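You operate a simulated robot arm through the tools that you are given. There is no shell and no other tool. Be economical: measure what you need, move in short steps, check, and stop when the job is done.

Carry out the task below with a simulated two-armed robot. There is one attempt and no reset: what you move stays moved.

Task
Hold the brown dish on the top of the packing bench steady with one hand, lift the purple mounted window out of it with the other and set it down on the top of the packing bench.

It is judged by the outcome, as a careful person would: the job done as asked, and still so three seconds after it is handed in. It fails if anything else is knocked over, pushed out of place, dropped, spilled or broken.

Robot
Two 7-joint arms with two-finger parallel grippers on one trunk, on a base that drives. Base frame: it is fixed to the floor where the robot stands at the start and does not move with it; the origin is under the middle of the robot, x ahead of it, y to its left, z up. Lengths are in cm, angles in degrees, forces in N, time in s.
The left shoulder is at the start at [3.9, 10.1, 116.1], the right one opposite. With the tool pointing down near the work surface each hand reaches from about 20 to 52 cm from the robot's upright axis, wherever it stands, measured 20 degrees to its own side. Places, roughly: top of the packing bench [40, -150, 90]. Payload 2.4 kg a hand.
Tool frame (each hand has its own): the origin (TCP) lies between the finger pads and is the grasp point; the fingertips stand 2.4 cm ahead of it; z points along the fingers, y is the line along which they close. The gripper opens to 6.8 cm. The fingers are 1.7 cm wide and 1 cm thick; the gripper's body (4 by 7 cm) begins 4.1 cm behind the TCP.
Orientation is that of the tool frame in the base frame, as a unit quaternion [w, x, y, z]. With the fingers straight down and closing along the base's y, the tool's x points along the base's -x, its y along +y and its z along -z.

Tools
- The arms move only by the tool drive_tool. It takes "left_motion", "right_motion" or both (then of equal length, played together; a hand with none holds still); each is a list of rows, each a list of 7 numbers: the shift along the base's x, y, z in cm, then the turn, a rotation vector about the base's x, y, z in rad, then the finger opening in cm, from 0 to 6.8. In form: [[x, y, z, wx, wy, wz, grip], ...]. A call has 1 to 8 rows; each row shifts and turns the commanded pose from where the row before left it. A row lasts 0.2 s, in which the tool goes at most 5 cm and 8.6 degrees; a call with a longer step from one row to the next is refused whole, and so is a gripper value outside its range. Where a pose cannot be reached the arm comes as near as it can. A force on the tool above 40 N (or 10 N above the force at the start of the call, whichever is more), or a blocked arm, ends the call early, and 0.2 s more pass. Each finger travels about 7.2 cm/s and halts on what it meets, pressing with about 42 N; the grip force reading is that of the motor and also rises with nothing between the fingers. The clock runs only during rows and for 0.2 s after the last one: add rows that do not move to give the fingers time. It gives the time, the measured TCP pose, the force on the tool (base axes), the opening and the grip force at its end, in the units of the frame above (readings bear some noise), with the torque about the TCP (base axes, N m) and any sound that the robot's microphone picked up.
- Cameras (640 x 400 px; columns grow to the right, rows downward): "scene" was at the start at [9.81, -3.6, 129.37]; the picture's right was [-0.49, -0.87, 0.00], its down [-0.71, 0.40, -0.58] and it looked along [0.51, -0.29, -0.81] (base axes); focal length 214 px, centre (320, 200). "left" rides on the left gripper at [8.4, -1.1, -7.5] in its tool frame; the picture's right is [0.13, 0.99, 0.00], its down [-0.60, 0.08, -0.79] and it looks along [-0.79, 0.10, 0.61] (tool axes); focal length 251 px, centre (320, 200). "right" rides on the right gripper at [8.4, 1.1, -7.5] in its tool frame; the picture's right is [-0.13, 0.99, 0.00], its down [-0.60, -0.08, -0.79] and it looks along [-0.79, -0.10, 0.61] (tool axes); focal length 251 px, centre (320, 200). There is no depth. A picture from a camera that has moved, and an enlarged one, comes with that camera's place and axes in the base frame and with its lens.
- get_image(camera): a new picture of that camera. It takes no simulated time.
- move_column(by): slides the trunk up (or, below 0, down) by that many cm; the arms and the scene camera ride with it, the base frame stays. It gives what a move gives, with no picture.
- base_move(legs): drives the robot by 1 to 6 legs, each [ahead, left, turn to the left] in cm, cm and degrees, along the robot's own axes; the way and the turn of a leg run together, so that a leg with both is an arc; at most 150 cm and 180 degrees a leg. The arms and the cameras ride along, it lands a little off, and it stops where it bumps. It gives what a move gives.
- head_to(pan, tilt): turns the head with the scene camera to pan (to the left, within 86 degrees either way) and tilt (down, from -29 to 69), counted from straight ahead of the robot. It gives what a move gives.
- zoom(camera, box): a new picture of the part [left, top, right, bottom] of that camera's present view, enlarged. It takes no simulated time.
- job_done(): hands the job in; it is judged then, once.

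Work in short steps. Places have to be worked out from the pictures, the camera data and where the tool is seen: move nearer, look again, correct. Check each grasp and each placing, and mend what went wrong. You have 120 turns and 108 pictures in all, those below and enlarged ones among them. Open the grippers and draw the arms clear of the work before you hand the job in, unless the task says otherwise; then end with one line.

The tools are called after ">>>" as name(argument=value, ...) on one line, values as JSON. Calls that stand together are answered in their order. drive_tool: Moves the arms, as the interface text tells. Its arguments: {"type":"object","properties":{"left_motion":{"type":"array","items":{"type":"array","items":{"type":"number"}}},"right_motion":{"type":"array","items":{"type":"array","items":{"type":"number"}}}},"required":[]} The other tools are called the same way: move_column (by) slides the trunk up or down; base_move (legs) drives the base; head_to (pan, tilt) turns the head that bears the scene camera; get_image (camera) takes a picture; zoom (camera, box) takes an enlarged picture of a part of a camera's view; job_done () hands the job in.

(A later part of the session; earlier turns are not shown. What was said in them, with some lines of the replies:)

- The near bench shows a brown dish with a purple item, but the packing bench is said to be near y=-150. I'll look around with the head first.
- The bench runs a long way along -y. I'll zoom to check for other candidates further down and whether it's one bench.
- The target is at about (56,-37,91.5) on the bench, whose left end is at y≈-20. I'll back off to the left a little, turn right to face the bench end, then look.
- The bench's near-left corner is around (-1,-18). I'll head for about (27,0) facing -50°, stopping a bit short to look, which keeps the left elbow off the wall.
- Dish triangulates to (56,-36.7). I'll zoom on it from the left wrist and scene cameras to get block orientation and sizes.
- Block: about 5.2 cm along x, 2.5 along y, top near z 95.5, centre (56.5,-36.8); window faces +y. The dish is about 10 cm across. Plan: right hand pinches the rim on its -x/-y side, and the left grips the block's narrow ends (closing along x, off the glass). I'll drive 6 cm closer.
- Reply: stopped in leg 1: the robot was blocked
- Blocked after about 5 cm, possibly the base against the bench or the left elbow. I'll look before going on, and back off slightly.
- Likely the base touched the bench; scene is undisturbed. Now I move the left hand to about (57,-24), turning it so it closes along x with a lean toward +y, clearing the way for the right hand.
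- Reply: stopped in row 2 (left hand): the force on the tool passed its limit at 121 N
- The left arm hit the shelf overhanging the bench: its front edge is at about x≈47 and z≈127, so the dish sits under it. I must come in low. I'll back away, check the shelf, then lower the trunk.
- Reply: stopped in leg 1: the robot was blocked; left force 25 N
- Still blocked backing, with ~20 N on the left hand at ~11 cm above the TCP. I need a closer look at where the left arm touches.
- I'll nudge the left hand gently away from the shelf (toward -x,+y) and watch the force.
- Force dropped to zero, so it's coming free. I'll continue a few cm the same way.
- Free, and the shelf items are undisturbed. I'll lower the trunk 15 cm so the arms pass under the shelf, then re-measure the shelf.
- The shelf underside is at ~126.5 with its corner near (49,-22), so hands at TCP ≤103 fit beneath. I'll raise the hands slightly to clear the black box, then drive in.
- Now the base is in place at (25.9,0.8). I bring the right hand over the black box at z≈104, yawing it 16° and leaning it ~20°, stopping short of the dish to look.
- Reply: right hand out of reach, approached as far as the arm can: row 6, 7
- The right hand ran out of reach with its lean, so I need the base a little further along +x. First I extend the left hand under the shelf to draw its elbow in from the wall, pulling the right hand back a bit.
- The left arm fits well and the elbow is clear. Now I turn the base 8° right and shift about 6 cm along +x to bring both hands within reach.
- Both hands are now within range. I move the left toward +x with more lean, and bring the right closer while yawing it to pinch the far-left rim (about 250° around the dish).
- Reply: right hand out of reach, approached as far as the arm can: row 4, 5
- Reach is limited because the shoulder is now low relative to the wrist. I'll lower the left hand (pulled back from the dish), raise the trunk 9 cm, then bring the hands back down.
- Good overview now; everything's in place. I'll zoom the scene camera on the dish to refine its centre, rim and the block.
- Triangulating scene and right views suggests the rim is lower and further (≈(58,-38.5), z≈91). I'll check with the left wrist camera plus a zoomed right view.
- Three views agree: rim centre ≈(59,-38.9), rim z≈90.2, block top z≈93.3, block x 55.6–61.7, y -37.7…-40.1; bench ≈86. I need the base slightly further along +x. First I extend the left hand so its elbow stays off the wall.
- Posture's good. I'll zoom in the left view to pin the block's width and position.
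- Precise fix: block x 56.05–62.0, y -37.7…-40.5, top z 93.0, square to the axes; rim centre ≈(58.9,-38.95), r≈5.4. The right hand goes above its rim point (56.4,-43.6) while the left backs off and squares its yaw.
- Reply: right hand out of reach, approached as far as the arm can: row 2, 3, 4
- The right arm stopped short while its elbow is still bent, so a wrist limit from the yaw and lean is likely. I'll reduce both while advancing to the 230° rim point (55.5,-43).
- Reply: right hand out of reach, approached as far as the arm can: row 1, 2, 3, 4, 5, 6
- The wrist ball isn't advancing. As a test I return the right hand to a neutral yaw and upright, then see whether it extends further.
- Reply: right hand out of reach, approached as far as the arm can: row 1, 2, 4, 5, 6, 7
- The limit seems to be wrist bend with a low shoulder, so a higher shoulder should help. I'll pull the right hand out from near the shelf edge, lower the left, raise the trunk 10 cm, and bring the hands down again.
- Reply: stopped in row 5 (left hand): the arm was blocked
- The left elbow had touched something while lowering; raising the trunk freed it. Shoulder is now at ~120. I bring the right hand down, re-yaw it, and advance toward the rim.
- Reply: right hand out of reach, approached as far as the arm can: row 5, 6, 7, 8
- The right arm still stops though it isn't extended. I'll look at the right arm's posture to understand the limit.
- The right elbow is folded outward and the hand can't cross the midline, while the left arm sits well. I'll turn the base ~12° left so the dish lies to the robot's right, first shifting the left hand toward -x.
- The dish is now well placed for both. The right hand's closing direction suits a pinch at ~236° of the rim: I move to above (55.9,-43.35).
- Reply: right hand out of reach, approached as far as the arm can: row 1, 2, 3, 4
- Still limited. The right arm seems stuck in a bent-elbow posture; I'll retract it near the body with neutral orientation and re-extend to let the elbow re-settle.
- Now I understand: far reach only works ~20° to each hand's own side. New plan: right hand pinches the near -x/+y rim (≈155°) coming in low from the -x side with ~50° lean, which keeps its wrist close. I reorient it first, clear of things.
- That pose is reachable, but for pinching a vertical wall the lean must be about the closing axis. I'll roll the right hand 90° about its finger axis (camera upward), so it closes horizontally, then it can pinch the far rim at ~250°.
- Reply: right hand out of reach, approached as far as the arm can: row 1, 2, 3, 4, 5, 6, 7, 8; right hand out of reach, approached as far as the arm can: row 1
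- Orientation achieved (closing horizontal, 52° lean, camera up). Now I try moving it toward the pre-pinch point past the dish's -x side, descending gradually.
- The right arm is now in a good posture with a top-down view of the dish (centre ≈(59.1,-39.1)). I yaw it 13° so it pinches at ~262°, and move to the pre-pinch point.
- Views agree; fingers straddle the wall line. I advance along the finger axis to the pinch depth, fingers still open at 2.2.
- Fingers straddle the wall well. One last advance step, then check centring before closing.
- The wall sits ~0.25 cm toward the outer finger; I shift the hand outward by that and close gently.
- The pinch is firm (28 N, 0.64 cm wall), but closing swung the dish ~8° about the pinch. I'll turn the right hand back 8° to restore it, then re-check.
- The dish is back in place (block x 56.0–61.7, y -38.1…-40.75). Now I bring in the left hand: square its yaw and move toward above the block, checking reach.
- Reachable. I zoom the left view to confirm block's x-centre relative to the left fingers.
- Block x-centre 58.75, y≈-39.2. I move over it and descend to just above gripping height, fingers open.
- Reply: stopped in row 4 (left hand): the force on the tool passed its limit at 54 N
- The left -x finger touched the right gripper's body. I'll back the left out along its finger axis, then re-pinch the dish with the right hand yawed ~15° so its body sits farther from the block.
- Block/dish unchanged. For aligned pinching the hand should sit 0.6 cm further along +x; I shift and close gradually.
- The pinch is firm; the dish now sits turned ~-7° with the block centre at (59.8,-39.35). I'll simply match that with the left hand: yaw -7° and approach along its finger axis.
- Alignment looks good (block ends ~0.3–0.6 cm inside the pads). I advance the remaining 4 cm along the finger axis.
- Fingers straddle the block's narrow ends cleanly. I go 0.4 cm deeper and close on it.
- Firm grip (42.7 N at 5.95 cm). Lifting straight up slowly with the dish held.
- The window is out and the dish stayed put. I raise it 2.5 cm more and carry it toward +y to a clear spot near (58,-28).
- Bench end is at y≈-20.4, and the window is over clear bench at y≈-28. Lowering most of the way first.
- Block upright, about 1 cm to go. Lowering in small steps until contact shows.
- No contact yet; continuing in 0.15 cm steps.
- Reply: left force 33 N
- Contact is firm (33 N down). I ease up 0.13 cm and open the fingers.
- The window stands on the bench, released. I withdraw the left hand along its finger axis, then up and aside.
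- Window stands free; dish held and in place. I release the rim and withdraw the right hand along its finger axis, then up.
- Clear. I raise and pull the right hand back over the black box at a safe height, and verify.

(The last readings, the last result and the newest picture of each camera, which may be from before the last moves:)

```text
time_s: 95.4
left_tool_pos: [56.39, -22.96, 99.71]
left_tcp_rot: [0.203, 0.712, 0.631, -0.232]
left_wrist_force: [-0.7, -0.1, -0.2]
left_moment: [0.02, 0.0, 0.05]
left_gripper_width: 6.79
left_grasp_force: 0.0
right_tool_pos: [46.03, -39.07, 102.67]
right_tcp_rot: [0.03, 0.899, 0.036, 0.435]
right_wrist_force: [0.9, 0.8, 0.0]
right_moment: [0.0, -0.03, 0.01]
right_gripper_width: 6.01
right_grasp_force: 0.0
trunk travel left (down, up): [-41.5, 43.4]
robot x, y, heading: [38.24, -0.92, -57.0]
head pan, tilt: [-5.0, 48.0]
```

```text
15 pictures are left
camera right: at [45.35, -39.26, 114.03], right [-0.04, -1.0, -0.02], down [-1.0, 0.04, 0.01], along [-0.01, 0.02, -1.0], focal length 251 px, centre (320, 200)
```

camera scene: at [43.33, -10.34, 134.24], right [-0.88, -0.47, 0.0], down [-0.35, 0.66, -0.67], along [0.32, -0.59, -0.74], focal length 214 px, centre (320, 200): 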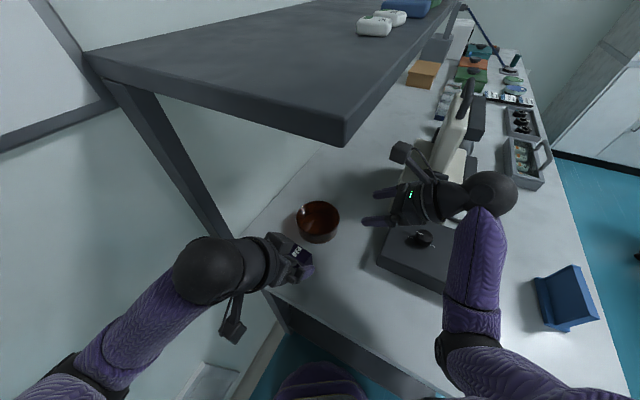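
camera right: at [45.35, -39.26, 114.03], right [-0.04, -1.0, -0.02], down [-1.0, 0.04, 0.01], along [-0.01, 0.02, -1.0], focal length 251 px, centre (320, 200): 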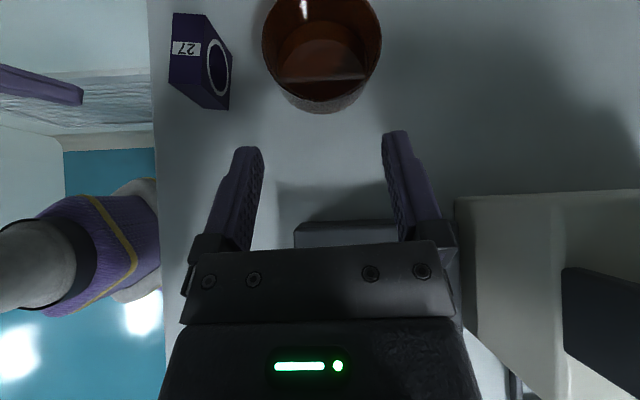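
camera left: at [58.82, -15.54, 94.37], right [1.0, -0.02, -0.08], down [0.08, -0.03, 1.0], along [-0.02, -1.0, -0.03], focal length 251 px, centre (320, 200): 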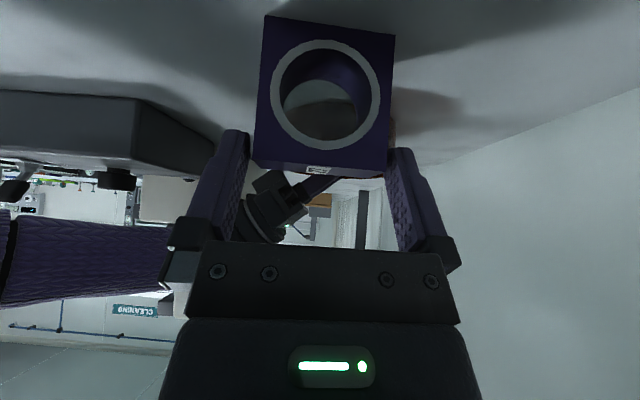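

All standing properly. I back the base 8 cm so both arms are well clear, and take a last look.

>>> base_move(legs=[[-8, 0, 0]])

>>> get_image(camera="scene")

```text
time_s: 96.5
left_tool_pos: [51.95, -16.27, 99.84]
left_tcp_rot: [0.204, 0.711, 0.631, -0.232]
left_wrist_force: [0.4, -0.1, -0.1]
left_moment: [0.01, 0.02, 0.02]
left_gripper_width: 6.81
left_grasp_force: 0.1
right_tool_pos: [41.61, -32.25, 102.57]
right_tcp_rot: [0.03, 0.899, 0.036, 0.435]
right_wrist_force: [-0.3, 1.4, 0.7]
right_moment: [-0.03, 0.0, 0.06]
right_gripper_width: 5.98
right_grasp_force: 0.0
trunk travel left (down, up): [-41.5, 43.4]
robot x, y, heading: [33.84, 5.54, -56.7]
head pan, tilt: [-5.0, 48.0]
```

```text
14 pictures are left
camera scene: at [38.91, -3.56, 134.25], right [-0.88, -0.47, 0.0], down [-0.35, 0.65, -0.67], along [0.32, -0.59, -0.74], focal length 214 px, centre (320, 200)
```

scene: 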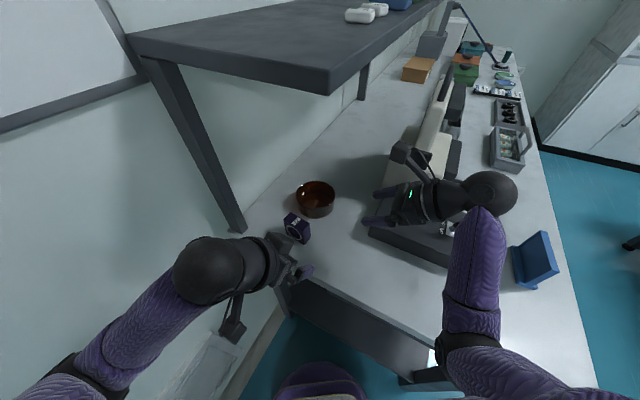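

The window stands upright on the bench, the dish is upright near its original place, and everything else is where it was. Both grippers are open and clear, so I hand in.

>>> job_done()

```text
The job is handed in.
```

The purple mounted window was lifted out of the brown dish and now stands upright on the packing bench. I held the dish by its rim during the lift. Gripping the rim nudged the dish by about half a centimetre and a few degrees. On the way in, the left arm bumped the overhead shelf and the base touched the bench, but nothing was knocked over or moved in the pictures.
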